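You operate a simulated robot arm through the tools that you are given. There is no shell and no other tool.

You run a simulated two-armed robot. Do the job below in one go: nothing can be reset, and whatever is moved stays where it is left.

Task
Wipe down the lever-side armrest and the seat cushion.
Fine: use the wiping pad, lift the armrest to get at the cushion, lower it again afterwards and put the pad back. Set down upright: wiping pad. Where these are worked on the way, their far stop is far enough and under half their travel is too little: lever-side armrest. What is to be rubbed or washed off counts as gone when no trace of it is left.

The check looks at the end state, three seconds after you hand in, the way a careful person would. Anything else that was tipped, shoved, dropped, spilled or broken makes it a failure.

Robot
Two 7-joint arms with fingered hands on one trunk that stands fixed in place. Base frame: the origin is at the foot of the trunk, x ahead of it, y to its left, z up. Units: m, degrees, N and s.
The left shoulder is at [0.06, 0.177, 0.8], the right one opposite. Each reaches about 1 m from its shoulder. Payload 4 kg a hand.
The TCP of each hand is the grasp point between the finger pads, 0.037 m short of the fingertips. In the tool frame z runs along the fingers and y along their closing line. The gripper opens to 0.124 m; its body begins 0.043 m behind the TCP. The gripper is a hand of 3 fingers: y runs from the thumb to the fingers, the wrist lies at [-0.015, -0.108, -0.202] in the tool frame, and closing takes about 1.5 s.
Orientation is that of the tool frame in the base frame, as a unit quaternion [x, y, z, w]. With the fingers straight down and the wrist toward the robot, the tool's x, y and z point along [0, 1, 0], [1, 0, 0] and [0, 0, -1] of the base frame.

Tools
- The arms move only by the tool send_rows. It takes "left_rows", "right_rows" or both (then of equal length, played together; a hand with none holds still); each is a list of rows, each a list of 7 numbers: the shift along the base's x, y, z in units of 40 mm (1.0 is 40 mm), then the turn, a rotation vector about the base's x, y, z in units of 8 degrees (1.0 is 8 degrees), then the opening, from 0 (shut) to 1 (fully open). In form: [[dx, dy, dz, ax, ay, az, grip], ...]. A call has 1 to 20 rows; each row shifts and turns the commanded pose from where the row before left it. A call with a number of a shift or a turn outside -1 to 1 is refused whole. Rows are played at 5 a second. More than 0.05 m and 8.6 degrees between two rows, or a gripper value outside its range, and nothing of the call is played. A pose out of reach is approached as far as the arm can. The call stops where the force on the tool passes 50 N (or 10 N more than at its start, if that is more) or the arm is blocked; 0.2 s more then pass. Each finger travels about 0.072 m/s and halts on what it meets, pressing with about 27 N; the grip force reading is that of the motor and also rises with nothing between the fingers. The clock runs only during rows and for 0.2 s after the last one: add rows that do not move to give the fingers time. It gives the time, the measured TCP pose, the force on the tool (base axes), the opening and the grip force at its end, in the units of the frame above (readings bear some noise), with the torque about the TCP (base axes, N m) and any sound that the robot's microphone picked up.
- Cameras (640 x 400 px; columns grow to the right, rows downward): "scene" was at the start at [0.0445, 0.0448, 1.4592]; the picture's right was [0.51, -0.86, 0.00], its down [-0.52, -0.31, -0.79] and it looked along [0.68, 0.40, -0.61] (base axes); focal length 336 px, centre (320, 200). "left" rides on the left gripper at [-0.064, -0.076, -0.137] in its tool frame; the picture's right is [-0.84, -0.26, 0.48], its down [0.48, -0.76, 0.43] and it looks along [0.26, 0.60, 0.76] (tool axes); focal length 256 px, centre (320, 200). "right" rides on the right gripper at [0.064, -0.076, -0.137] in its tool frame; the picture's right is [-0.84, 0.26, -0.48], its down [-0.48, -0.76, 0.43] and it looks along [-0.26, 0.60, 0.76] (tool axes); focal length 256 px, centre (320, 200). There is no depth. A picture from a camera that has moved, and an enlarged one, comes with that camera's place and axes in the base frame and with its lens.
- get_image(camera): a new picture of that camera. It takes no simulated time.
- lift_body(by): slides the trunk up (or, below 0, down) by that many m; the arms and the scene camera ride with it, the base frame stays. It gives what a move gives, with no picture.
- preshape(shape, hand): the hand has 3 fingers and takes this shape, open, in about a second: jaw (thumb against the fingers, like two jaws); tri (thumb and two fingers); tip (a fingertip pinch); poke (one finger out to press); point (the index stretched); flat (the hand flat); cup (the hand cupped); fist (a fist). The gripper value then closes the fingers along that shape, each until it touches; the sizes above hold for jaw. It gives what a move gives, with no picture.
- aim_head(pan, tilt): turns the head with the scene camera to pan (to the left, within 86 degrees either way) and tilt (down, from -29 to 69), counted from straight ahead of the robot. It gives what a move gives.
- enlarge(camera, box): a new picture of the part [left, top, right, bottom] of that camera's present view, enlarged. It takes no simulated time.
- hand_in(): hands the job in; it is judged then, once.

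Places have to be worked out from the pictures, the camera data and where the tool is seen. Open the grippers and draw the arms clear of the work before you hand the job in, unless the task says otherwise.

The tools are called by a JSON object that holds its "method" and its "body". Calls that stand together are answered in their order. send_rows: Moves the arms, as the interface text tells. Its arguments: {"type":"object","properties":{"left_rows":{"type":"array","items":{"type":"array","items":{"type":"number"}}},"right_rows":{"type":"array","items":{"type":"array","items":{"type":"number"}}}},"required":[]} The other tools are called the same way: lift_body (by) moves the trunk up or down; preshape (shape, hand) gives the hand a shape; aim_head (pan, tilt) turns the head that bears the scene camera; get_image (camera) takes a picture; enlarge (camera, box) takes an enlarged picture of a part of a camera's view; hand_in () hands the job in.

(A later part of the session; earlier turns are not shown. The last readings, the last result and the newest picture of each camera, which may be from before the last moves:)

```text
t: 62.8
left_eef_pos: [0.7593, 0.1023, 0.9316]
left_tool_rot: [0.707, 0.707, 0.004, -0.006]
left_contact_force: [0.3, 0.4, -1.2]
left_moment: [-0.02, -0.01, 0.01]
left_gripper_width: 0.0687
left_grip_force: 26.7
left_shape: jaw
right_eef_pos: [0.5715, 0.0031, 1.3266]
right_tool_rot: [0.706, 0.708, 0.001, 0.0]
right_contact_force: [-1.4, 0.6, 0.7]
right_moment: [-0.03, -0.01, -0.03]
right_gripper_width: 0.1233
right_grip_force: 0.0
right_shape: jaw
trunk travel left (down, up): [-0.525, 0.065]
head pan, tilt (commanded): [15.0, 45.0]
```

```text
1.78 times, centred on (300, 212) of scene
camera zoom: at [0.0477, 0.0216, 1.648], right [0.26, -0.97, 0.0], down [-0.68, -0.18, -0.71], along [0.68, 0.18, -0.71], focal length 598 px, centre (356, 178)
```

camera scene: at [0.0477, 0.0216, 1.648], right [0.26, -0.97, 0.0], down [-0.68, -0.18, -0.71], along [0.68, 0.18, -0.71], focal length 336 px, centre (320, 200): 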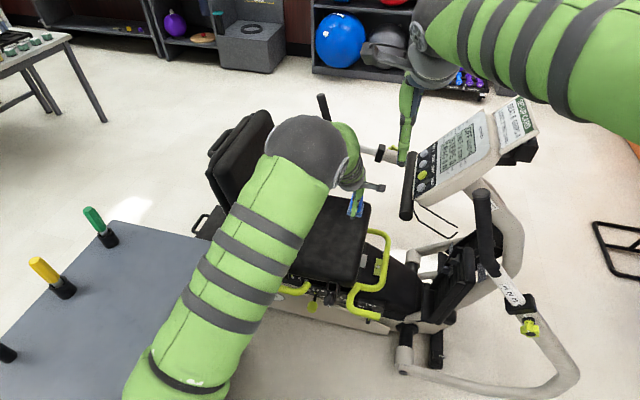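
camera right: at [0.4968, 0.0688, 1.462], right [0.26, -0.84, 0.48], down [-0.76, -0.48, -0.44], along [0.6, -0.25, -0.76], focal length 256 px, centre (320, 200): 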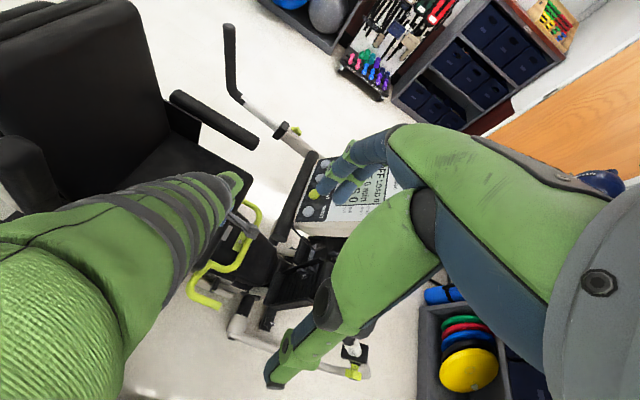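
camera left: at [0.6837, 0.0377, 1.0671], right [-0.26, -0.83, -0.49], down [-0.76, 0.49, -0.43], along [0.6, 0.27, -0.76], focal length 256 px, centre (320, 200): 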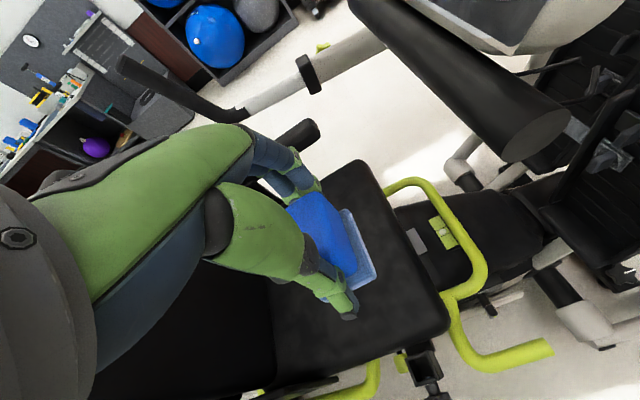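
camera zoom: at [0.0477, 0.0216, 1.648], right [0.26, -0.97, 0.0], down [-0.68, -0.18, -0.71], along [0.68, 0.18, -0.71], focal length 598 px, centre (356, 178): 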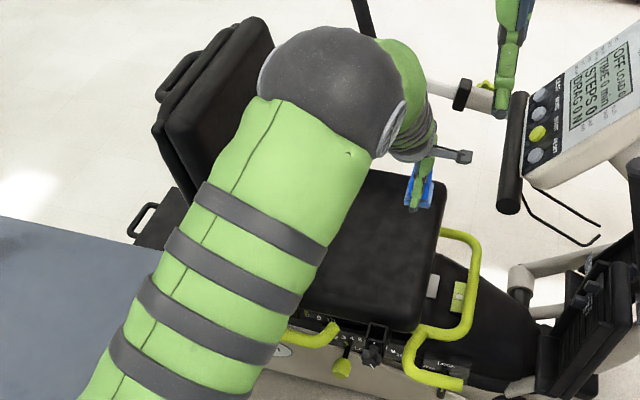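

The visible cushion is clean. I retreat along the same path to the robot side of the armrest and check the whole cushion.

{"method": "send_rows", "body": {"left_rows": [[-0.8, 0.2, 0.55, 0, 0, 0, 0], [-0.8, 0.35, 0.75, 0, 0, 0, 0], [-0.8, 0.35, 0.75, 0, 0, 0, 0], [-0.8, 0.35, 0.75, 0, 0, 0, 0], [-0.8, 0.35, 0.75, 0, 0, 0, 0], [-0.7, 0.35, 0.5, 0, 0, 0, 0], [-0.7, 0.9, 0, 0, 0, 0, 0], [-0.5, 0.95, 0, 0, 0, 0, 0], [-0.5, 0.95, 0, 0, 0, 0, 0], [-0.2, 0.95, 0, 0, 0, 0, 0], [0, 0.95, 0, 0, 0, 0, 0], [0, 0.95, 0, 0, 0, 0, 0]]}}

{"method": "get_image", "body": {"camera": "scene"}}

{"method": "get_image", "body": {"camera": "left"}}

{"method": "enlarge", "body": {"camera": "right", "box": [60, 120, 300, 270]}}

```text
t: 65.4
left_eef_pos: [0.4957, 0.4064, 1.0944]
left_tool_rot: [0.707, 0.707, 0.004, -0.006]
left_contact_force: [-0.5, 0.1, -1.2]
left_moment: [-0.02, 0.01, 0.03]
left_gripper_width: 0.0685
left_grip_force: 27.2
left_shape: jaw
right_eef_pos: [0.5736, 0.0036, 1.3248]
right_tool_rot: [0.707, 0.707, 0.001, 0.0]
right_contact_force: [0.5, 0.6, 0.3]
right_moment: [0.02, 0.03, 0.02]
right_gripper_width: 0.1236
right_grip_force: 0.1
right_shape: jaw
trunk travel left (down, up): [-0.525, 0.065]
head pan, tilt (commanded): [15.0, 45.0]
```

```text
taken
camera scene: at [0.0487, 0.0211, 1.648], right [0.26, -0.97, 0.0], down [-0.68, -0.18, -0.71], along [0.68, 0.18, -0.71], focal length 336 px, centre (320, 200)
```

scene: 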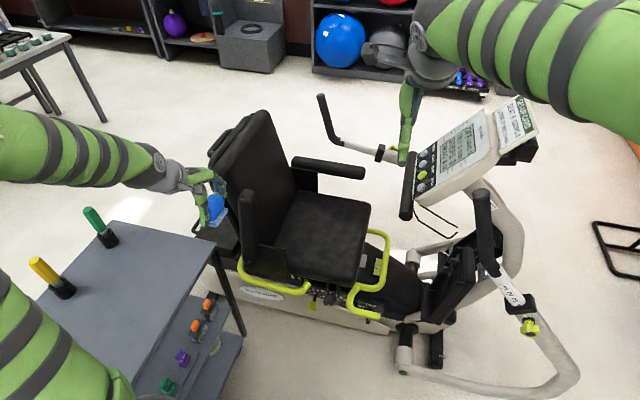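

```text
taken
camera left: at [0.4197, 0.3422, 1.2282], right [-0.26, -0.83, -0.49], down [-0.76, 0.49, -0.43], along [0.6, 0.27, -0.76], focal length 256 px, centre (320, 200)
```

left: 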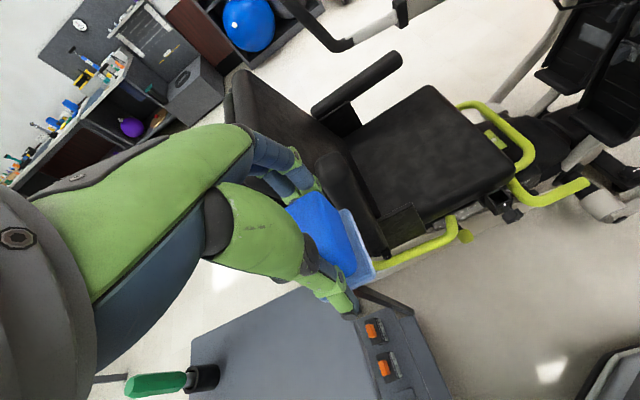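

```text
2.67 times, centred on (180, 195) of right
camera zoom: at [0.498, 0.0678, 1.4618], right [0.26, -0.84, 0.48], down [-0.76, -0.48, -0.44], along [0.6, -0.25, -0.76], focal length 683 px, centre (693, 213)
```

zoom: 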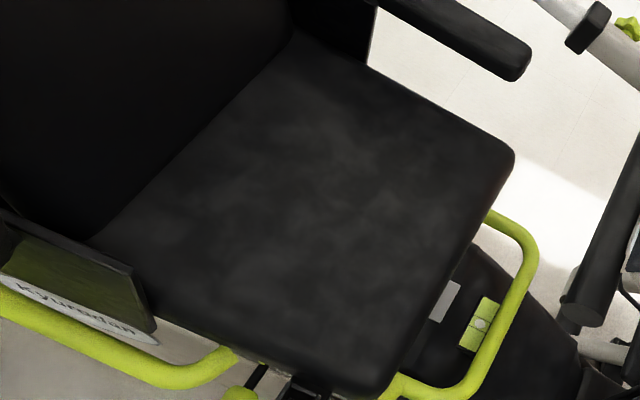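

The cushion is clean. I carry the pad back over its spot on the trolley and lower it most of the way.

{"method": "send_rows", "body": {"left_rows": [[-0.03, 0.985, 0, 0, 0, 0, 0], [-0.03, 0.985, 0, 0, 0, 0, 0], [-0.03, 0.985, 0, 0, 0, 0, 0], [-0.03, 0.985, 0, 0, 0, 0, 0], [0, 0.985, 0, 0, 0, 0, 0], [0, 0, -0.8, 0, 0, 0, 0], [0, 0, -0.8, 0, 0, 0, 0], [0, 0, -0.8, 0, 0, 0, 0], [0, 0, -0.8, 0, 0, 0, 0], [0, 0, -0.8, 0, 0, 0, 0], [0, 0, -0.8, 0, 0, 0, 0], [0, 0, -0.8, 0, 0, 0, 0]]}}

{"method": "aim_head", "body": {"pan": 40, "tilt": 45}}

{"method": "enlarge", "body": {"camera": "scene", "box": [220, 160, 340, 235]}}

```text
t: 68.0
left_eef_pos: [0.4899, 0.6052, 0.8684]
left_tool_rot: [0.708, 0.707, 0.004, -0.006]
left_contact_force: [-0.2, -0.2, -0.6]
left_moment: [0.0, -0.01, 0.04]
left_gripper_width: 0.0683
left_grip_force: 26.5
left_shape: jaw
right_eef_pos: [0.5745, 0.0055, 1.3255]
right_tool_rot: [0.707, 0.707, 0.0, 0.0]
right_contact_force: [-0.4, 0.4, 0.5]
right_moment: [0.0, 0.01, -0.01]
right_gripper_width: 0.1239
right_grip_force: 0.1
right_shape: jaw
trunk travel left (down, up): [-0.525, 0.065]
head pan, tilt (commanded): [15.0, 45.0]
```

```text
t: 68.9
left_eef_pos: [0.4881, 0.6047, 0.869]
left_tool_rot: [0.707, 0.707, 0.004, -0.006]
left_contact_force: [-0.3, 0.1, -0.5]
left_moment: [0.01, 0.01, -0.02]
left_gripper_width: 0.0686
left_grip_force: 26.7
left_shape: jaw
right_eef_pos: [0.5734, 0.0048, 1.3245]
right_tool_rot: [0.707, 0.708, 0.001, -0.001]
right_contact_force: [0.6, -0.2, -0.8]
right_moment: [-0.01, 0.01, -0.01]
right_gripper_width: 0.1238
right_grip_force: 0.0
right_shape: jaw
trunk travel left (down, up): [-0.525, 0.065]
head pan, tilt (commanded): [40.0, 45.0]
```

```text
5.33 times, centred on (280, 198) of scene
camera zoom: at [0.0322, 0.0529, 1.648], right [0.64, -0.77, 0.0], down [-0.54, -0.45, -0.71], along [0.54, 0.45, -0.71], focal length 1793 px, centre (533, 213)
```

zoom: 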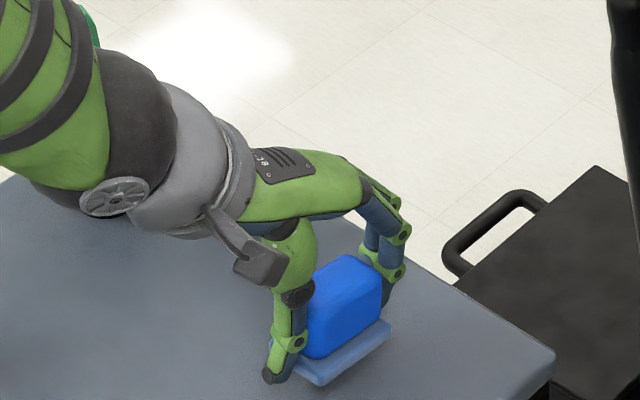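

Pad is ~15 mm above its spot. I lower in small steps until it touches.

{"method": "send_rows", "body": {"left_rows": [[0.03, -0.03, -0.2, 0, 0, 0, 0], [0, 0, -0.15, 0, 0, 0, 0]]}}

{"method": "send_rows", "body": {"left_rows": [[0, 0, -0.07, 0, 0, 0, 0]]}}

```text
t: 69.5
left_eef_pos: [0.4909, 0.6028, 0.855]
left_tool_rot: [0.707, 0.707, 0.004, -0.005]
left_contact_force: [0.3, 0.2, -1.1]
left_moment: [0.0, 0.05, 0.0]
left_gripper_width: 0.0684
left_grip_force: 27.0
left_shape: jaw
right_eef_pos: [0.5729, 0.004, 1.3266]
right_tool_rot: [0.706, 0.708, 0.0, 0.0]
right_contact_force: [0.7, -0.1, 0.1]
right_moment: [0.0, 0.03, 0.02]
right_gripper_width: 0.1237
right_grip_force: 0.0
right_shape: jaw
trunk travel left (down, up): [-0.525, 0.065]
head pan, tilt (commanded): [40.0, 45.0]
```

```text
t: 69.9
left_eef_pos: [0.4913, 0.6044, 0.853]
left_tool_rot: [0.707, 0.707, 0.004, -0.006]
left_contact_force: [-0.3, 0.3, 0.2]
left_moment: [-0.04, 0.05, 0.0]
left_gripper_width: 0.0683
left_grip_force: 26.8
left_shape: jaw
right_eef_pos: [0.5742, 0.0043, 1.3253]
right_tool_rot: [0.707, 0.707, 0.001, -0.001]
right_contact_force: [-0.3, -0.2, -1.0]
right_moment: [-0.01, -0.02, -0.02]
right_gripper_width: 0.1236
right_grip_force: 0.1
right_shape: jaw
trunk travel left (down, up): [-0.525, 0.065]
head pan, tilt (commanded): [40.0, 45.0]
```

One more couple of millimetres should seat the pad; I keep stepping and check the force.

{"method": "send_rows", "body": {"left_rows": [[0, 0, -0.06, 0, 0, 0, 0]]}}

{"method": "send_rows", "body": {"left_rows": [[0, 0, -0.06, 0, 0, 0, 0]]}}

```text
t: 70.3
left_eef_pos: [0.4909, 0.6029, 0.8507]
left_tool_rot: [0.707, 0.707, 0.005, -0.006]
left_contact_force: [0.1, 0.1, 2.7]
left_moment: [-0.05, -0.1, -0.07]
left_gripper_width: 0.0683
left_grip_force: 26.5
left_shape: jaw
right_eef_pos: [0.5728, 0.004, 1.3258]
right_tool_rot: [0.706, 0.708, 0.002, 0.0]
right_contact_force: [-0.6, 0.0, 0.3]
right_moment: [-0.01, 0.02, 0.0]
right_gripper_width: 0.1236
right_grip_force: 0.0
right_shape: jaw
trunk travel left (down, up): [-0.525, 0.065]
head pan, tilt (commanded): [40.0, 45.0]
```

```text
t: 70.7
left_eef_pos: [0.4907, 0.603, 0.8497]
left_tool_rot: [0.707, 0.707, 0.006, -0.005]
left_contact_force: [-4.1, -0.9, 14.8]
left_moment: [-0.07, -0.49, -0.07]
left_gripper_width: 0.0681
left_grip_force: 27.1
left_shape: jaw
right_eef_pos: [0.5724, 0.0036, 1.3254]
right_tool_rot: [0.706, 0.708, 0.001, 0.0]
right_contact_force: [0.3, -0.6, 0.3]
right_moment: [0.0, -0.02, -0.01]
right_gripper_width: 0.1236
right_grip_force: 0.1
right_shape: jaw
trunk travel left (down, up): [-0.525, 0.065]
head pan, tilt (commanded): [40.0, 45.0]
```

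The pad is seated (15 N). I open the hand and lift straight off.

{"method": "send_rows", "body": {"left_rows": [[0, 0, 0.05, 0, 0, 0, 0.7], [0, 0, 0, 0, 0, 0, 0.9], [0, 0, 0, 0, 0, 0, 1], [0, 0, 0, 0, 0, 0, 1], [0, 0, 0, 0, 0, 0, 1], [0, 0, 0.4, 0, 0, 0, 1], [0, 0, 0.8, 0, 0, 0, 1], [0, 0, 0.9, 0, 0, 0, 1], [0, 0, 0.9, 0, 0, 0, 1], [0, 0, 0.9, 0, 0, 0, 1], [0, 0, 0.9, 0, 0, 0, 1], [0, 0, 0.9, 0, 0, 0, 1]]}}

{"method": "enlarge", "body": {"camera": "scene", "box": [220, 160, 340, 235]}}

{"method": "get_image", "body": {"camera": "scene"}}

{"method": "get_image", "body": {"camera": "left"}}

```text
t: 73.3
left_eef_pos: [0.4903, 0.6033, 1.078]
left_tool_rot: [0.707, 0.708, 0.005, -0.005]
left_contact_force: [-1.0, 0.4, 0.8]
left_moment: [0.02, -0.01, 0.02]
left_gripper_width: 0.1234
left_grip_force: 0.1
left_shape: jaw
right_eef_pos: [0.5732, 0.0043, 1.3264]
right_tool_rot: [0.706, 0.708, 0.001, -0.001]
right_contact_force: [-0.5, 0.1, -0.1]
right_moment: [0.02, -0.03, 0.01]
right_gripper_width: 0.1233
right_grip_force: 0.0
right_shape: jaw
trunk travel left (down, up): [-0.525, 0.065]
head pan, tilt (commanded): [40.0, 45.0]
```

```text
5.33 times, centred on (280, 198) of scene
camera zoom: at [0.0317, 0.0525, 1.648], right [0.64, -0.77, 0.0], down [-0.54, -0.45, -0.71], along [0.54, 0.45, -0.71], focal length 1793 px, centre (533, 213)
```

zoom: 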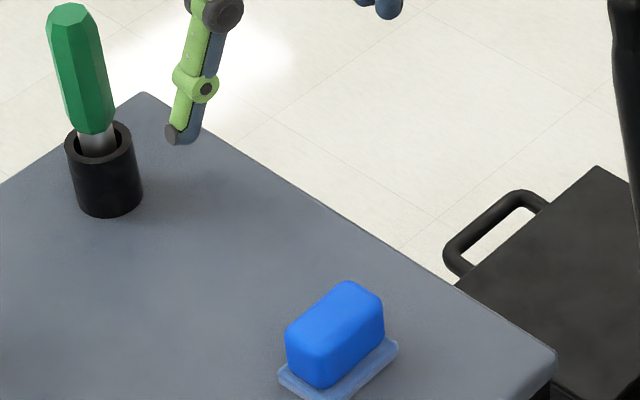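

```text
taken
camera scene: at [0.0317, 0.0525, 1.648], right [0.64, -0.77, 0.0], down [-0.54, -0.45, -0.71], along [0.54, 0.45, -0.71], focal length 336 px, centre (320, 200)
```

scene: 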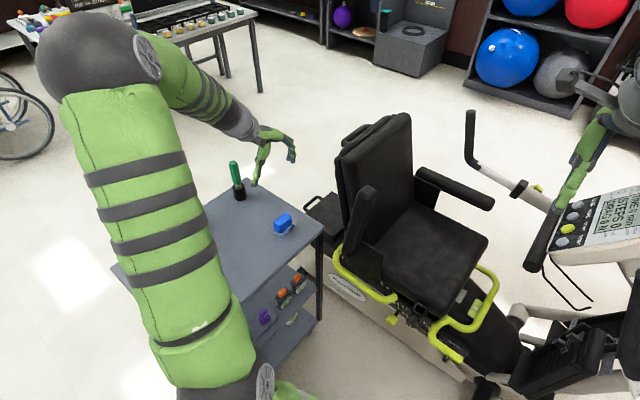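

```text
taken
camera left: at [0.4159, 0.5388, 1.2133], right [-0.26, -0.83, -0.49], down [-0.76, 0.49, -0.43], along [0.6, 0.27, -0.76], focal length 256 px, centre (320, 200)
```

left: 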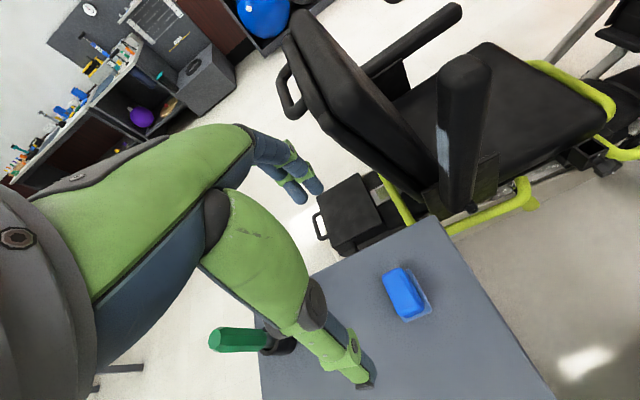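

The pad stands upright about 1 cm further in +x than originally; I'll correct that on the final placing. Now I check exactly where the upright armrest stands before lowering it.

{"method": "enlarge", "body": {"camera": "scene", "box": [320, 150, 440, 300]}}

{"method": "enlarge", "body": {"camera": "left", "box": [400, 30, 540, 230]}}

```text
2.67 times, centred on (380, 225) of scene
camera zoom: at [0.0317, 0.0525, 1.648], right [0.64, -0.77, 0.0], down [-0.54, -0.45, -0.71], along [0.54, 0.45, -0.71], focal length 897 px, centre (160, 133)
```

zoom: 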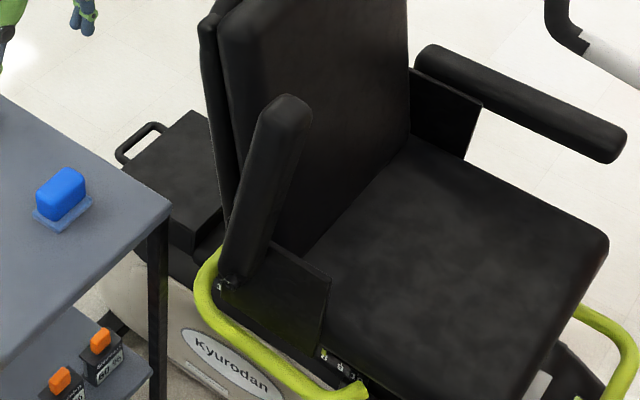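

```text
2.00 times, centred on (470, 130) of left
camera zoom: at [0.4159, 0.5388, 1.2133], right [-0.26, -0.83, -0.49], down [-0.76, 0.49, -0.43], along [0.6, 0.27, -0.76], focal length 512 px, centre (20, 340)
```

zoom: 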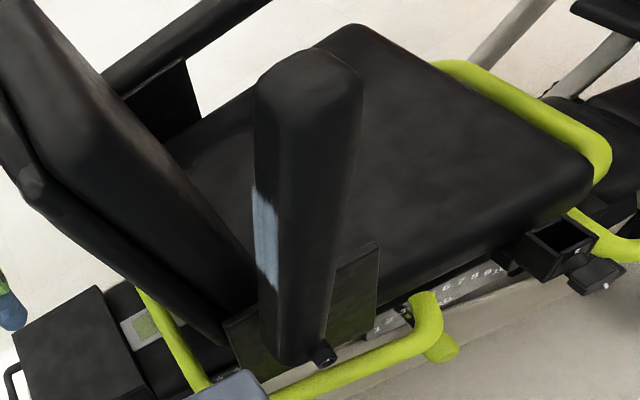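

The armrest tip is at about (0.66, 0.40, 0.98), leaning ~80°. I go above it and descend with open fingers straddling it in x.

{"method": "send_rows", "body": {"left_rows": [[0, 0, 0.9, 0, 0, 0, 1], [0.7, -0.83, 0, 0, 0, 0, 1], [0.7, -0.83, 0, 0, 0, 0, 1], [0.7, -0.83, 0, 0, 0, 0, 1], [0.7, -0.83, 0, 0, 0, 0, 1], [0.7, -0.83, 0, 0, 0, 0, 1], [0.68, -0.83, 0, 0, 0, 0, 1], [0, 0, -0.3, 0, 0, 0, 1]]}}

{"method": "get_image", "body": {"camera": "left"}}

{"method": "enlarge", "body": {"camera": "scene", "box": [290, 90, 450, 290]}}

```text
t: 75.1
left_eef_pos: [0.6579, 0.405, 1.1025]
left_tool_rot: [0.707, 0.707, 0.004, -0.005]
left_contact_force: [0.0, 0.5, 0.7]
left_moment: [-0.01, 0.02, 0.02]
left_gripper_width: 0.1237
left_grip_force: 0.1
left_shape: jaw
right_eef_pos: [0.5732, 0.0052, 1.3257]
right_tool_rot: [0.707, 0.708, 0.0, 0.0]
right_contact_force: [-0.9, 1.0, -0.2]
right_moment: [-0.02, -0.04, 0.02]
right_gripper_width: 0.1237
right_grip_force: 0.1
right_shape: jaw
trunk travel left (down, up): [-0.525, 0.065]
head pan, tilt (commanded): [40.0, 45.0]
```

```text
taken
camera left: at [0.5836, 0.3401, 1.2375], right [-0.26, -0.83, -0.49], down [-0.76, 0.49, -0.43], along [0.6, 0.27, -0.76], focal length 256 px, centre (320, 200)
```

left: 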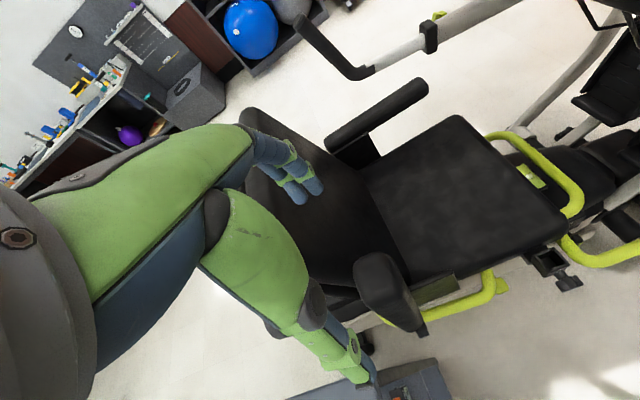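

```text
2.00 times, centred on (370, 190) of scene
camera zoom: at [0.032, 0.0536, 1.648], right [0.64, -0.77, 0.0], down [-0.54, -0.45, -0.71], along [0.54, 0.45, -0.71], focal length 672 px, centre (220, 220)
```

zoom: 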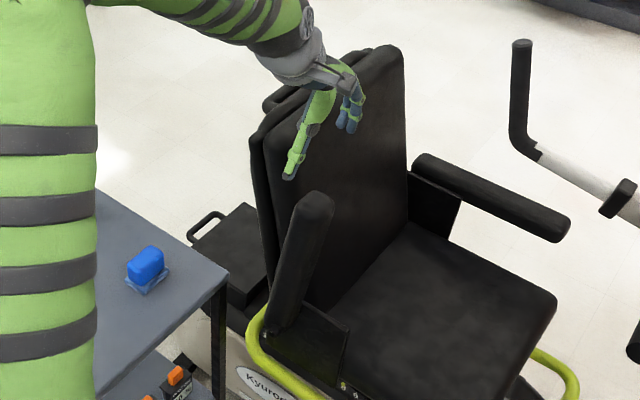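

The armrest tip reads (0.667, 0.40), centred under the hand. I descend to straddle it at z≈0.953.

{"method": "send_rows", "body": {"left_rows": [[0.03, 0, -0.75, 0, 0, 0, 1], [0.03, 0, -0.75, 0, 0, 0, 1], [0, 0, -0.75, 0, 0, 0, 1], [0, 0, -0.75, 0, 0, 0, 1], [0, 0, -0.72, 0, 0, 0, 1]]}}

{"method": "get_image", "body": {"camera": "left"}}

{"method": "enlarge", "body": {"camera": "scene", "box": [320, 130, 440, 280]}}

```text
t: 76.3
left_eef_pos: [0.6625, 0.4044, 0.9519]
left_tool_rot: [0.708, 0.707, 0.003, -0.007]
left_contact_force: [0.1, 0.0, 0.7]
left_moment: [0.01, 0.0, -0.04]
left_gripper_width: 0.1236
left_grip_force: 0.0
left_shape: jaw
right_eef_pos: [0.5738, 0.0037, 1.3251]
right_tool_rot: [0.706, 0.708, 0.0, 0.0]
right_contact_force: [0.2, 0.0, -0.1]
right_moment: [-0.03, 0.03, 0.0]
right_gripper_width: 0.1237
right_grip_force: 0.1
right_shape: jaw
trunk travel left (down, up): [-0.525, 0.065]
head pan, tilt (commanded): [40.0, 45.0]
```

```text
taken
camera left: at [0.5872, 0.3399, 1.088], right [-0.26, -0.83, -0.49], down [-0.76, 0.49, -0.43], along [0.6, 0.27, -0.76], focal length 256 px, centre (320, 200)
```

left: 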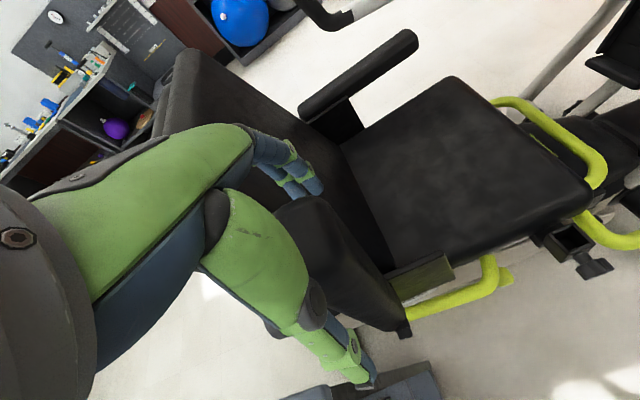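

```text
2.67 times, centred on (380, 205) of scene
camera zoom: at [0.0327, 0.0533, 1.648], right [0.64, -0.77, 0.0], down [-0.54, -0.45, -0.71], along [0.54, 0.45, -0.71], focal length 897 px, centre (160, 187)
```

zoom: 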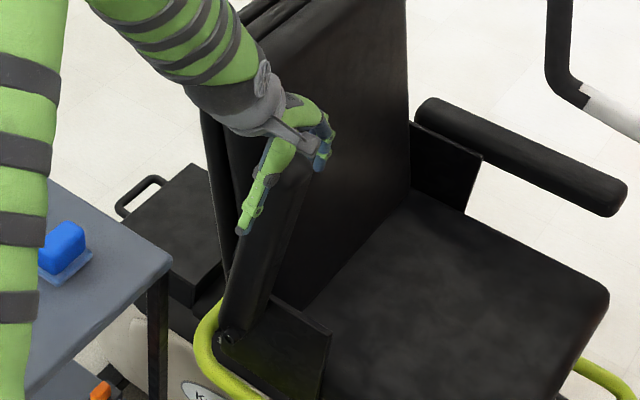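

No contact, nicely straddled. I shift 5 mm to −x (neutral centre 0.657) and close.

{"method": "send_rows", "body": {"left_rows": [[-0.12, 0, 0, 0, 0, 0, 0.7], [0, 0, 0, 0, 0, 0, 0.4], [0, 0, 0, 0, 0, 0, 0], [0, 0, 0, 0, 0, 0, 0], [0, 0, 0, 0, 0, 0, 0], [0, 0, 0, 0, 0, 0, 0], [0, 0, 0, 0, 0, 0, 0]]}}

```text
t: 77.9
left_eef_pos: [0.6567, 0.4052, 0.9531]
left_tool_rot: [0.708, 0.706, 0.003, -0.007]
left_contact_force: [-11.5, -0.6, -2.3]
left_moment: [0.01, -1.54, -0.14]
left_gripper_width: 0.0851
left_grip_force: 26.4
left_shape: jaw
right_eef_pos: [0.5732, 0.0043, 1.3258]
right_tool_rot: [0.707, 0.707, 0.001, 0.0]
right_contact_force: [-1.7, 0.6, 0.3]
right_moment: [0.04, 0.03, 0.03]
right_gripper_width: 0.1236
right_grip_force: 0.1
right_shape: jaw
trunk travel left (down, up): [-0.525, 0.065]
head pan, tilt (commanded): [40.0, 45.0]
```

A firm pinch (width 0.085). I lower along the arc, first 20°.

{"method": "send_rows", "body": {"left_rows": [[0, -0.6325, -0.095, 0, 0, 0, 0], [0, -0.6225, -0.15, 0, 0, 0, 0], [0, -0.605, -0.2025, 0, 0, 0, 0], [0, -0.585, -0.255, 0, 0, 0, 0]]}}

{"method": "enlarge", "body": {"camera": "scene", "box": [320, 130, 440, 280]}}

```text
t: 78.9
left_eef_pos: [0.6557, 0.3062, 0.9248]
left_tool_rot: [0.707, 0.707, 0.004, -0.005]
left_contact_force: [-8.8, 2.1, 1.7]
left_moment: [0.91, -1.61, 0.67]
left_gripper_width: 0.0854
left_grip_force: 27.3
left_shape: jaw
right_eef_pos: [0.5726, 0.0037, 1.326]
right_tool_rot: [0.706, 0.708, 0.001, 0.0]
right_contact_force: [-0.4, -0.1, -0.5]
right_moment: [0.01, -0.01, 0.01]
right_gripper_width: 0.1235
right_grip_force: 0.1
right_shape: jaw
trunk travel left (down, up): [-0.525, 0.065]
head pan, tilt (commanded): [40.0, 45.0]
```

```text
2.67 times, centred on (380, 205) of scene
camera zoom: at [0.0309, 0.0526, 1.6481], right [0.64, -0.77, 0.0], down [-0.54, -0.45, -0.71], along [0.54, 0.45, -0.71], focal length 897 px, centre (160, 187)
```

zoom: 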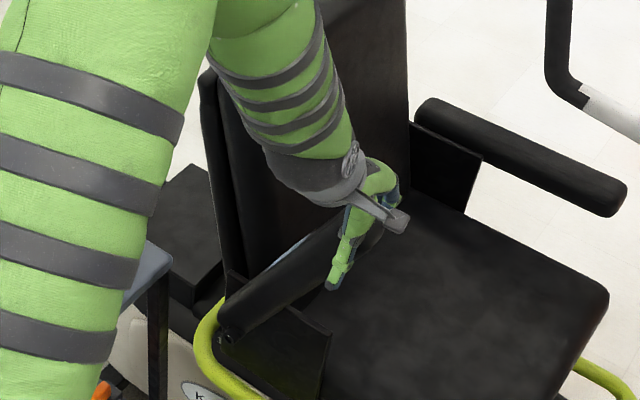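

The armrest follows with low forces. I continue lowering along the arc to about 20°.

{"method": "send_rows", "body": {"left_rows": [[0, -0.5625, -0.3025, 0, 0, 0, 0], [0, -0.5325, -0.355, 0, 0, 0, 0], [0, -0.5, -0.3975, 0, 0, 0, 0], [0, -0.465, -0.44, 0, 0, 0, 0], [0, -0.4225, -0.4775, 0, 0, 0, 0], [0, -0.38, -0.515, 0, 0, 0, 0], [0, -0.335, -0.545, 0, 0, 0, 0], [0, -0.285, -0.57, 0, 0, 0, 0]]}}

{"method": "get_image", "body": {"camera": "scene"}}

{"method": "get_image", "body": {"camera": "left"}}

```text
t: 80.7
left_eef_pos: [0.6525, 0.1606, 0.782]
left_tool_rot: [0.709, 0.705, 0.004, -0.005]
left_contact_force: [-23.8, -33.9, 16.2]
left_moment: [1.35, -0.32, 0.57]
left_gripper_width: 0.0753
left_grip_force: 27.0
left_shape: jaw
right_eef_pos: [0.5705, 0.002, 1.3261]
right_tool_rot: [0.706, 0.708, 0.002, -0.001]
right_contact_force: [0.4, -0.4, -0.1]
right_moment: [-0.03, -0.02, 0.04]
right_gripper_width: 0.1237
right_grip_force: 0.1
right_shape: jaw
trunk travel left (down, up): [-0.525, 0.065]
head pan, tilt (commanded): [40.0, 45.0]
```

```text
taken
camera scene: at [0.0287, 0.0491, 1.6483], right [0.64, -0.77, 0.0], down [-0.54, -0.45, -0.71], along [0.54, 0.46, -0.7], focal length 336 px, centre (320, 200)
```

scene: 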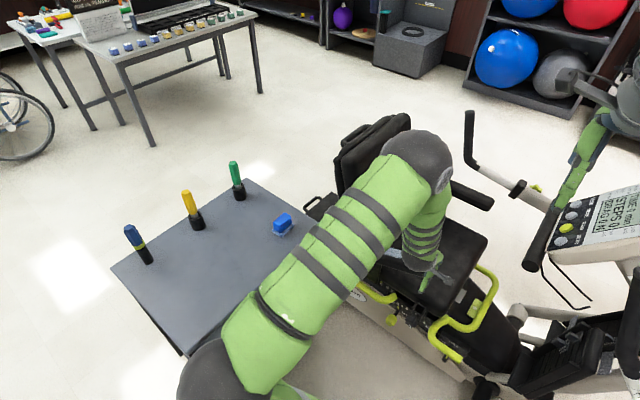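

```text
taken
camera left: at [0.5782, 0.097, 0.9169], right [-0.26, -0.83, -0.49], down [-0.76, 0.49, -0.43], along [0.6, 0.26, -0.76], focal length 256 px, centre (320, 200)
```

left: 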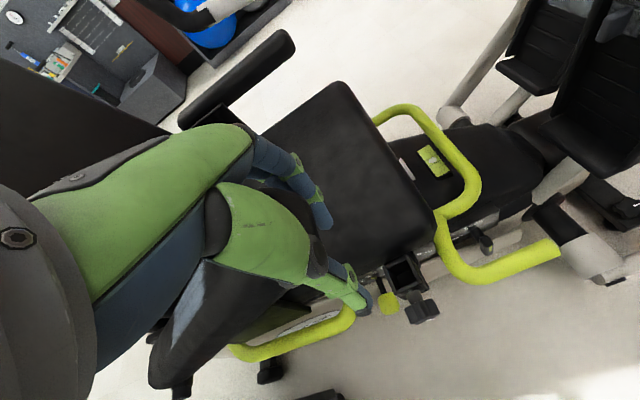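

Force has risen to ~40 N outward along the armrest and the grip narrowed, so the fingers seem to be wedging off the rounded tip. I stop and look closely.

{"method": "enlarge", "body": {"camera": "left", "box": [140, 150, 460, 400]}}

{"method": "enlarge", "body": {"camera": "scene", "box": [330, 210, 490, 350]}}

{"method": "enlarge", "body": {"camera": "right", "box": [0, 120, 280, 320]}}

```text
1.60 times, centred on (300, 275) of left
camera zoom: at [0.5782, 0.097, 0.9169], right [-0.26, -0.83, -0.49], down [-0.76, 0.49, -0.43], along [0.6, 0.26, -0.76], focal length 410 px, centre (352, 80)
```

zoom: 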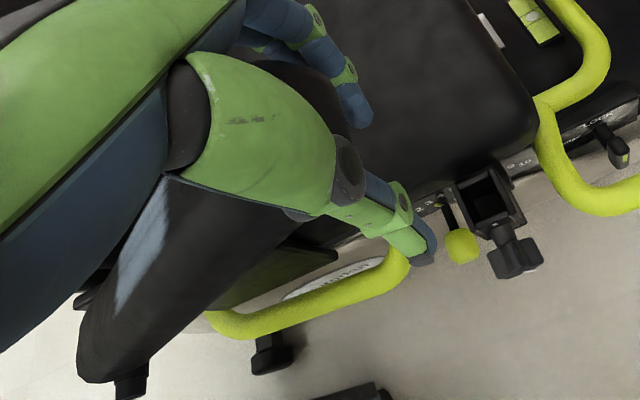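

```text
2.86 times, centred on (410, 280) of scene
camera zoom: at [0.0287, 0.0491, 1.6483], right [0.64, -0.77, 0.0], down [-0.54, -0.45, -0.71], along [0.54, 0.46, -0.7], focal length 961 px, centre (63, -29)
```

zoom: 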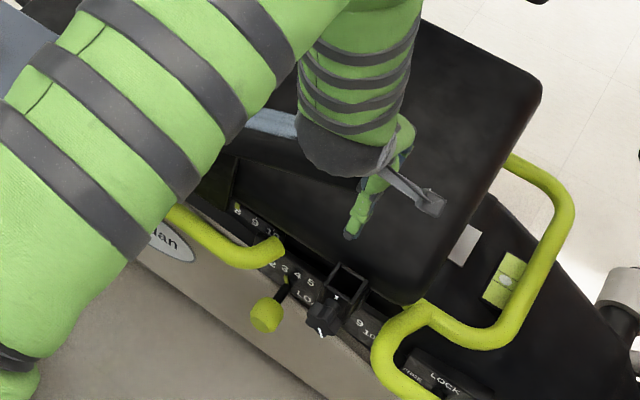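

```text
2.00 times, centred on (140, 220) of right
camera zoom: at [0.4946, 0.0659, 1.4631], right [0.26, -0.84, 0.48], down [-0.76, -0.48, -0.44], along [0.6, -0.25, -0.76], focal length 512 px, centre (680, 160)
```

zoom: 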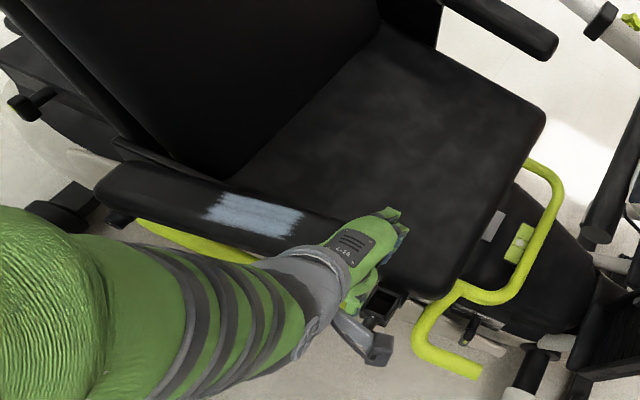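

The hand has slipped outward to the rounded tip. I open the fingers to release and see whether the armrest holds there; then I'll push it down from above.

{"method": "send_rows", "body": {"left_rows": [[0, -0.1, 0.03, 0, 0, 0, 0.6], [0, 0, 0, 0, 0, 0, 0.8], [0, 0, 0, 0, 0, 0, 1], [0, 0, 0, 0, 0, 0, 1], [0, 0, 0, 0, 0, 0, 1]]}}

{"method": "get_image", "body": {"camera": "left"}}

{"method": "enlarge", "body": {"camera": "right", "box": [0, 120, 280, 320]}}

```text
t: 81.9
left_eef_pos: [0.6574, 0.1638, 0.7813]
left_tool_rot: [0.706, 0.708, 0.005, -0.006]
left_contact_force: [0.0, -0.3, -0.4]
left_moment: [0.03, -0.03, -0.01]
left_gripper_width: 0.1234
left_grip_force: 0.0
left_shape: jaw
right_eef_pos: [0.5727, 0.0038, 1.3244]
right_tool_rot: [0.707, 0.707, 0.0, 0.0]
right_contact_force: [1.0, -0.9, 0.1]
right_moment: [0.02, -0.06, -0.02]
right_gripper_width: 0.1236
right_grip_force: 0.1
right_shape: jaw
trunk travel left (down, up): [-0.525, 0.065]
head pan, tilt (commanded): [40.0, 45.0]
```

```text
taken
camera left: at [0.5815, 0.0992, 0.9164], right [-0.26, -0.83, -0.49], down [-0.76, 0.49, -0.43], along [0.6, 0.27, -0.76], focal length 256 px, centre (320, 200)
```

left: 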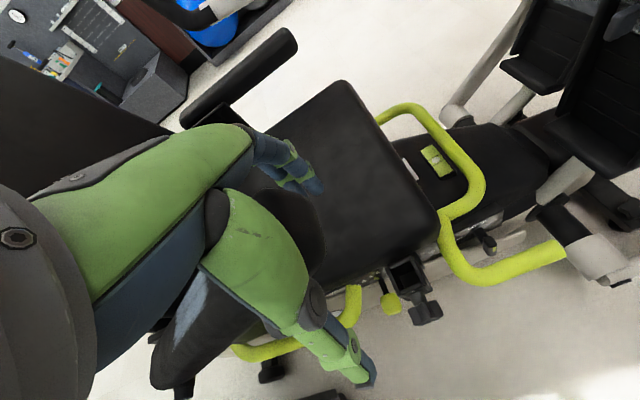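

```text
2.00 times, centred on (140, 220) of right
camera zoom: at [0.4977, 0.0694, 1.4617], right [0.26, -0.84, 0.48], down [-0.76, -0.48, -0.43], along [0.6, -0.25, -0.76], focal length 512 px, centre (680, 160)
```

zoom: 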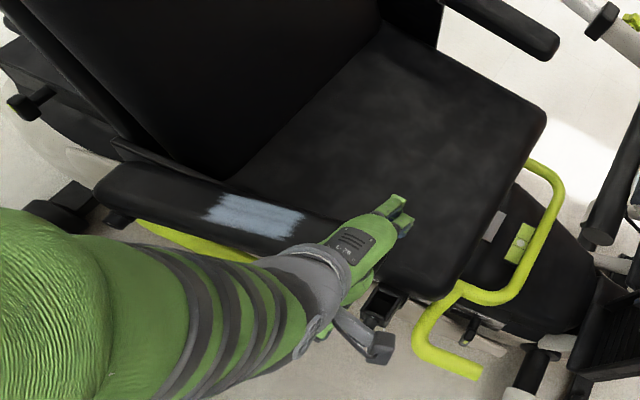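

The armrest holds by itself at roughly 24°. I raise the open hand clear, close the fingers, and will press the armrest down with the fingertips near its tip.

{"method": "send_rows", "body": {"left_rows": [[0, 0, 0.9, 0, 0, 0, 1], [0, 0, 0.9, 0, 0, 0, 1], [0, 0, 0.9, 0, 0, 0, 1], [0, 0.2, 0.4, 0, 0, 0, 0.6], [0, 0.1, 0, 0, 0, 0, 0.3], [0, 0, 0, 0, 0, 0, 0], [0, 0, 0, 0, 0, 0, 0], [0, 0, 0, 0, 0, 0, 0], [0, 0, 0, 0, 0, 0, 0], [0, 0, 0, 0, 0, 0, 0], [0, 0, 0, 0, 0, 0, 0]]}}

{"method": "get_image", "body": {"camera": "left"}}

{"method": "aim_head", "body": {"pan": 5, "tilt": 42}}

{"method": "enlarge", "body": {"camera": "scene", "box": [140, 140, 380, 290]}}

```text
t: 84.3
left_eef_pos: [0.6563, 0.1753, 0.9059]
left_tool_rot: [0.708, 0.706, 0.004, -0.006]
left_contact_force: [0.0, 0.1, -0.2]
left_moment: [-0.01, 0.02, -0.04]
left_gripper_width: 0.0001
left_grip_force: 26.7
left_shape: jaw
right_eef_pos: [0.5733, 0.0058, 1.3255]
right_tool_rot: [0.706, 0.708, 0.0, 0.0]
right_contact_force: [0.0, 0.6, -0.1]
right_moment: [-0.02, -0.02, -0.01]
right_gripper_width: 0.1237
right_grip_force: 0.0
right_shape: jaw
trunk travel left (down, up): [-0.525, 0.065]
head pan, tilt (commanded): [40.0, 45.0]
```

```text
taken
camera left: at [0.5816, 0.1104, 1.0408], right [-0.26, -0.83, -0.49], down [-0.76, 0.49, -0.43], along [0.6, 0.27, -0.76], focal length 256 px, centre (320, 200)
```

left: 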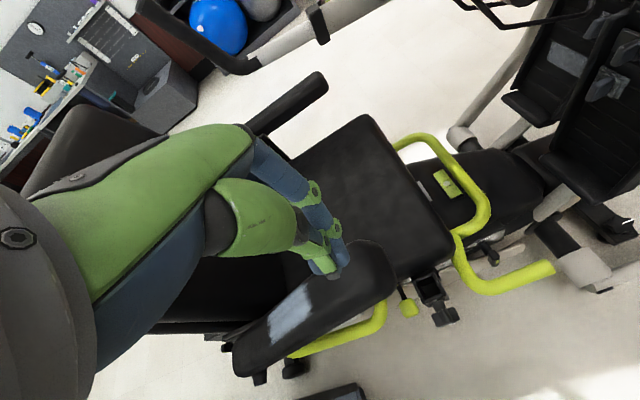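

```text
t: 85.3
left_eef_pos: [0.6575, 0.1758, 0.9046]
left_tool_rot: [0.707, 0.707, 0.004, -0.005]
left_contact_force: [0.2, 0.4, 0.6]
left_moment: [-0.01, 0.0, -0.01]
left_gripper_width: 0.0
left_grip_force: 27.3
left_shape: jaw
right_eef_pos: [0.5738, 0.005, 1.324]
right_tool_rot: [0.706, 0.708, 0.0, -0.001]
right_contact_force: [0.0, 0.0, 0.0]
right_moment: [-0.01, 0.01, 0.01]
right_gripper_width: 0.124
right_grip_force: 0.1
right_shape: jaw
trunk travel left (down, up): [-0.525, 0.065]
head pan, tilt (commanded): [5.0, 42.0]
```

```text
2.67 times, centred on (260, 215) of scene
camera zoom: at [0.0532, 0.008, 1.6523], right [0.09, -1.0, 0.0], down [-0.67, -0.06, -0.74], along [0.74, 0.07, -0.67], focal length 897 px, centre (480, 160)
```

zoom: 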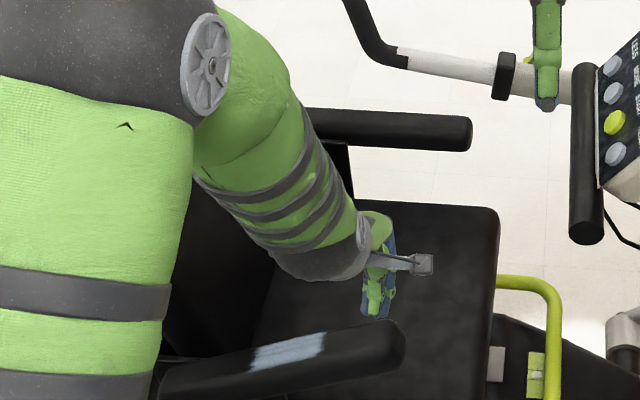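

Fingers are closed above the armrest tip. I press down along the arc, first to about 12°.

{"method": "send_rows", "body": {"left_rows": [[0.05, 0.1, -0.5, 0, 0, 0, 0], [0, 0.1, -0.5, 0, 0, 0, 0], [0, -0.19, -0.335, 0, 0, 0, 0], [0, -0.19, -0.335, 0, 0, 0, 0], [0, -0.155, -0.35, 0, 0, 0, 0], [0, -0.155, -0.35, 0, 0, 0, 0]]}}

{"method": "get_image", "body": {"camera": "left"}}

{"method": "enlarge", "body": {"camera": "scene", "box": [140, 140, 380, 290]}}

```text
t: 86.7
left_eef_pos: [0.6592, 0.1558, 0.8105]
left_tool_rot: [0.707, 0.708, 0.005, -0.005]
left_contact_force: [-0.1, 0.6, 1.3]
left_moment: [-0.01, 0.01, 0.0]
left_gripper_width: 0.0
left_grip_force: 27.0
left_shape: jaw
right_eef_pos: [0.5738, 0.0035, 1.325]
right_tool_rot: [0.707, 0.707, 0.0, -0.001]
right_contact_force: [-0.3, 0.5, -0.8]
right_moment: [-0.04, 0.01, -0.02]
right_gripper_width: 0.1237
right_grip_force: 0.1
right_shape: jaw
trunk travel left (down, up): [-0.525, 0.065]
head pan, tilt (commanded): [5.0, 42.0]
```

```text
taken
camera left: at [0.5838, 0.091, 0.9461], right [-0.26, -0.83, -0.49], down [-0.76, 0.49, -0.43], along [0.6, 0.27, -0.76], focal length 256 px, centre (320, 200)
```

left: 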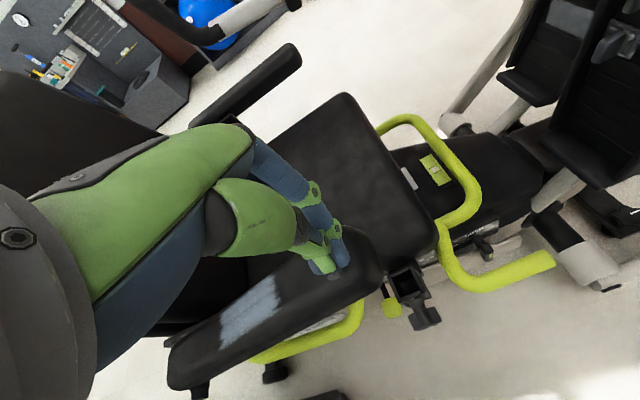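

```text
2.67 times, centred on (260, 215) of scene
camera zoom: at [0.0533, 0.0079, 1.6524], right [0.09, -1.0, 0.0], down [-0.67, -0.06, -0.74], along [0.74, 0.06, -0.67], focal length 897 px, centre (480, 160)
```

zoom: 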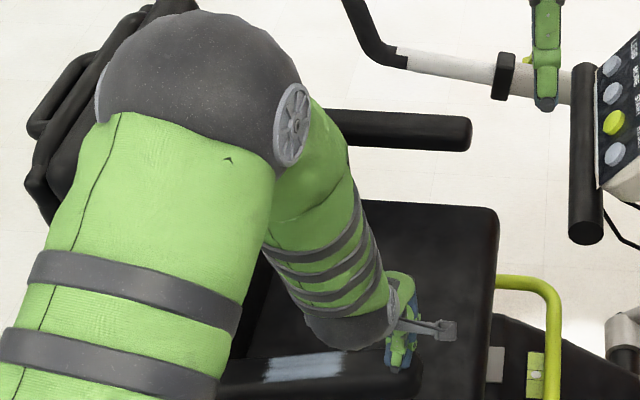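

Force is nil at rest, the tip seems to move with the fingertips. I continue pressing down toward the seated height (TCP z≈0.742).

{"method": "send_rows", "body": {"left_rows": [[0, -0.11, -0.36, 0, 0, 0, 0], [0, -0.11, -0.36, 0, 0, 0, 0], [0, -0.07, -0.36, 0, 0, 0, 0], [0, -0.05, -0.3, 0, 0, 0, 0]]}}

{"method": "get_image", "body": {"camera": "left"}}

{"method": "enlarge", "body": {"camera": "right", "box": [0, 120, 280, 320]}}

```text
t: 87.7
left_eef_pos: [0.6595, 0.1416, 0.7549]
left_tool_rot: [0.707, 0.707, 0.004, -0.005]
left_contact_force: [-0.1, -0.6, 1.9]
left_moment: [-0.02, -0.01, 0.01]
left_gripper_width: 0.0
left_grip_force: 27.2
left_shape: jaw
right_eef_pos: [0.5739, 0.0046, 1.3261]
right_tool_rot: [0.707, 0.708, 0.0, -0.001]
right_contact_force: [-0.7, 0.4, 1.3]
right_moment: [-0.04, -0.01, 0.01]
right_gripper_width: 0.1238
right_grip_force: 0.0
right_shape: jaw
trunk travel left (down, up): [-0.525, 0.065]
head pan, tilt (commanded): [5.0, 42.0]
```

```text
taken
camera left: at [0.584, 0.0772, 0.8907], right [-0.26, -0.83, -0.49], down [-0.76, 0.49, -0.43], along [0.6, 0.27, -0.76], focal length 256 px, centre (320, 200)
```

left: 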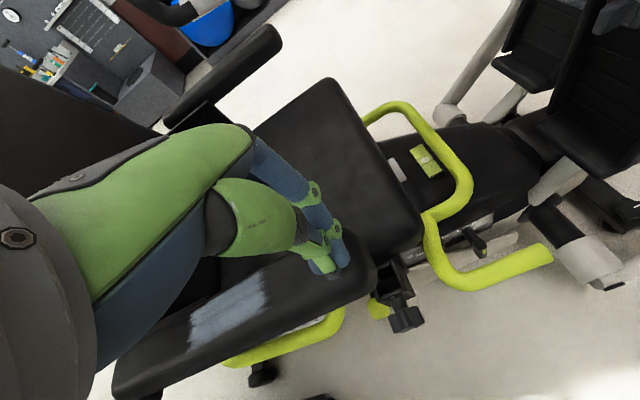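

```text
2.00 times, centred on (140, 220) of right
camera zoom: at [0.4975, 0.0688, 1.4618], right [0.26, -0.84, 0.48], down [-0.76, -0.48, -0.43], along [0.6, -0.25, -0.76], focal length 512 px, centre (680, 160)
```

zoom: 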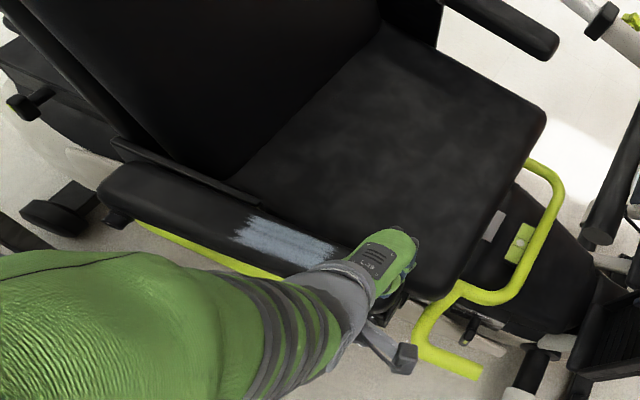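

The armrest is following the fingertips. I press the remaining ~13 mm in small steps until the stop is felt.

{"method": "send_rows", "body": {"left_rows": [[0, 0, -0.12, 0, 0, 0, 0], [0, 0, -0.12, 0, 0, 0, 0]]}}

{"method": "send_rows", "body": {"left_rows": [[0, 0, -0.1, 0, 0, 0, 0]]}}

{"method": "send_rows", "body": {"left_rows": [[0, 0, -0.1, 0, 0, 0, 0]]}}

```text
t: 88.3
left_eef_pos: [0.6588, 0.1406, 0.7466]
left_tool_rot: [0.707, 0.707, 0.005, -0.005]
left_contact_force: [0.5, -1.0, 1.8]
left_moment: [-0.06, 0.02, 0.0]
left_gripper_width: 0.0
left_grip_force: 27.3
left_shape: jaw
right_eef_pos: [0.5729, 0.004, 1.3252]
right_tool_rot: [0.706, 0.708, 0.0, -0.001]
right_contact_force: [-0.5, 1.1, 0.7]
right_moment: [-0.01, -0.02, 0.02]
right_gripper_width: 0.1236
right_grip_force: 0.1
right_shape: jaw
trunk travel left (down, up): [-0.525, 0.065]
head pan, tilt (commanded): [5.0, 42.0]
```

```text
t: 88.7
left_eef_pos: [0.66, 0.1414, 0.7416]
left_tool_rot: [0.707, 0.708, 0.004, -0.006]
left_contact_force: [0.1, -1.0, 2.1]
left_moment: [-0.03, -0.03, 0.03]
left_gripper_width: 0.0003
left_grip_force: 26.9
left_shape: jaw
right_eef_pos: [0.5725, 0.0049, 1.3261]
right_tool_rot: [0.706, 0.708, 0.001, -0.001]
right_contact_force: [-0.2, 0.7, -0.5]
right_moment: [0.03, 0.02, 0.0]
right_gripper_width: 0.1236
right_grip_force: 0.0
right_shape: jaw
trunk travel left (down, up): [-0.525, 0.065]
head pan, tilt (commanded): [5.0, 42.0]
```

```text
t: 89.1
left_eef_pos: [0.6596, 0.1409, 0.7398]
left_tool_rot: [0.707, 0.707, 0.006, -0.004]
left_contact_force: [-0.4, -1.1, 10.2]
left_moment: [-0.07, 0.03, 0.0]
left_gripper_width: 0.0
left_grip_force: 26.7
left_shape: jaw
right_eef_pos: [0.5735, 0.004, 1.3268]
right_tool_rot: [0.707, 0.707, 0.001, 0.0]
right_contact_force: [-0.4, -0.7, 0.5]
right_moment: [0.02, 0.02, 0.01]
right_gripper_width: 0.1239
right_grip_force: 0.1
right_shape: jaw
trunk travel left (down, up): [-0.525, 0.065]
head pan, tilt (commanded): [5.0, 42.0]
```

The stop is reached (10 N at TCP z 0.740, top ≈0.703). I seat it with one slightly firmer press, then raise the hand, open it and return above the pad.

{"method": "send_rows", "body": {"left_rows": [[0, 0, -0.1, 0, 0, 0, 0]]}}

{"method": "send_rows", "body": {"left_rows": [[0, 0, 0.8, 0, 0, 0, 0], [0, 0, 0.9, 0, 0, 0, 0], [0, 0, 0.9, 0, 0, 0, 0], [0, 0, 0.9, 0, 0, 0, 0.3], [0, 0, 0.9, 0, 0, 0, 0.6], [0, 0, 0.9, 0, 0, 0, 1], [0, 0, 0.9, 0, 0, 0, 1], [-0.4, 0.6, 0.9, 0, 0, 0, 1], [-0.4, 0.6, 0.6, 0, 0, 0, 1], [-0.4, 0.9, 0, 0, 0, 0, 1], [-0.4, 0.9, 0, 0, 0, 0, 1], [-0.4, 0.9, 0, 0, 0, 0, 1], [-0.4, 0.9, 0, 0, 0, 0, 1]]}}

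{"method": "get_image", "body": {"camera": "scene"}}

{"method": "get_image", "body": {"camera": "left"}}

```text
t: 89.5
left_eef_pos: [0.6609, 0.1404, 0.7382]
left_tool_rot: [0.707, 0.707, 0.007, -0.002]
left_contact_force: [-2.5, -1.7, 34.6]
left_moment: [-0.03, 0.2, 0.04]
left_gripper_width: 0.0002
left_grip_force: 27.2
left_shape: jaw
right_eef_pos: [0.5716, 0.0039, 1.3265]
right_tool_rot: [0.707, 0.707, 0.001, -0.001]
right_contact_force: [-1.0, 0.0, -0.3]
right_moment: [-0.03, 0.01, 0.0]
right_gripper_width: 0.1237
right_grip_force: 0.1
right_shape: jaw
trunk travel left (down, up): [-0.525, 0.065]
head pan, tilt (commanded): [5.0, 42.0]
```

```text
t: 92.3
left_eef_pos: [0.5619, 0.3337, 1.042]
left_tool_rot: [0.707, 0.707, 0.004, -0.005]
left_contact_force: [0.5, -0.9, 0.7]
left_moment: [-0.02, 0.01, 0.04]
left_gripper_width: 0.1238
left_grip_force: 0.1
left_shape: jaw
right_eef_pos: [0.5725, 0.0047, 1.3245]
right_tool_rot: [0.707, 0.707, -0.001, 0.0]
right_contact_force: [0.3, 0.1, -0.1]
right_moment: [-0.01, -0.03, 0.03]
right_gripper_width: 0.1238
right_grip_force: 0.1
right_shape: jaw
trunk travel left (down, up): [-0.525, 0.065]
head pan, tilt (commanded): [5.0, 42.0]
```

```text
taken
camera scene: at [0.0526, 0.0089, 1.6524], right [0.09, -1.0, 0.0], down [-0.67, -0.06, -0.74], along [0.74, 0.06, -0.67], focal length 336 px, centre (320, 200)
```

scene: 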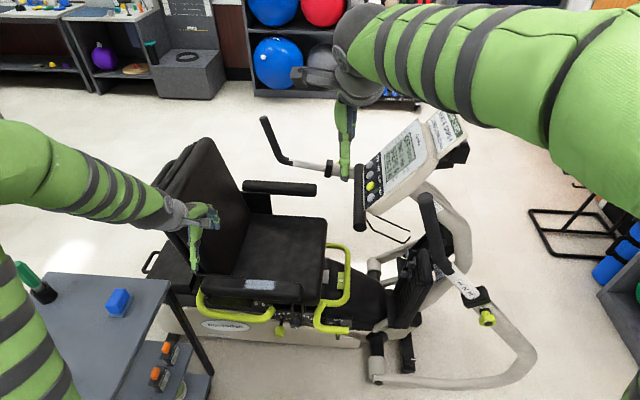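

```text
taken
camera left: at [0.487, 0.2696, 1.1775], right [-0.26, -0.83, -0.49], down [-0.76, 0.49, -0.43], along [0.6, 0.27, -0.76], focal length 256 px, centre (320, 200)
```

left: 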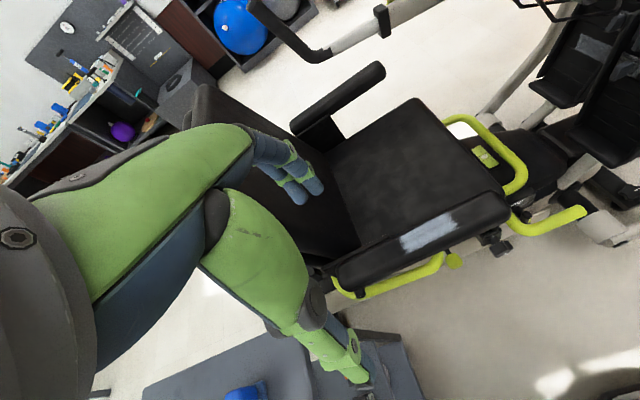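

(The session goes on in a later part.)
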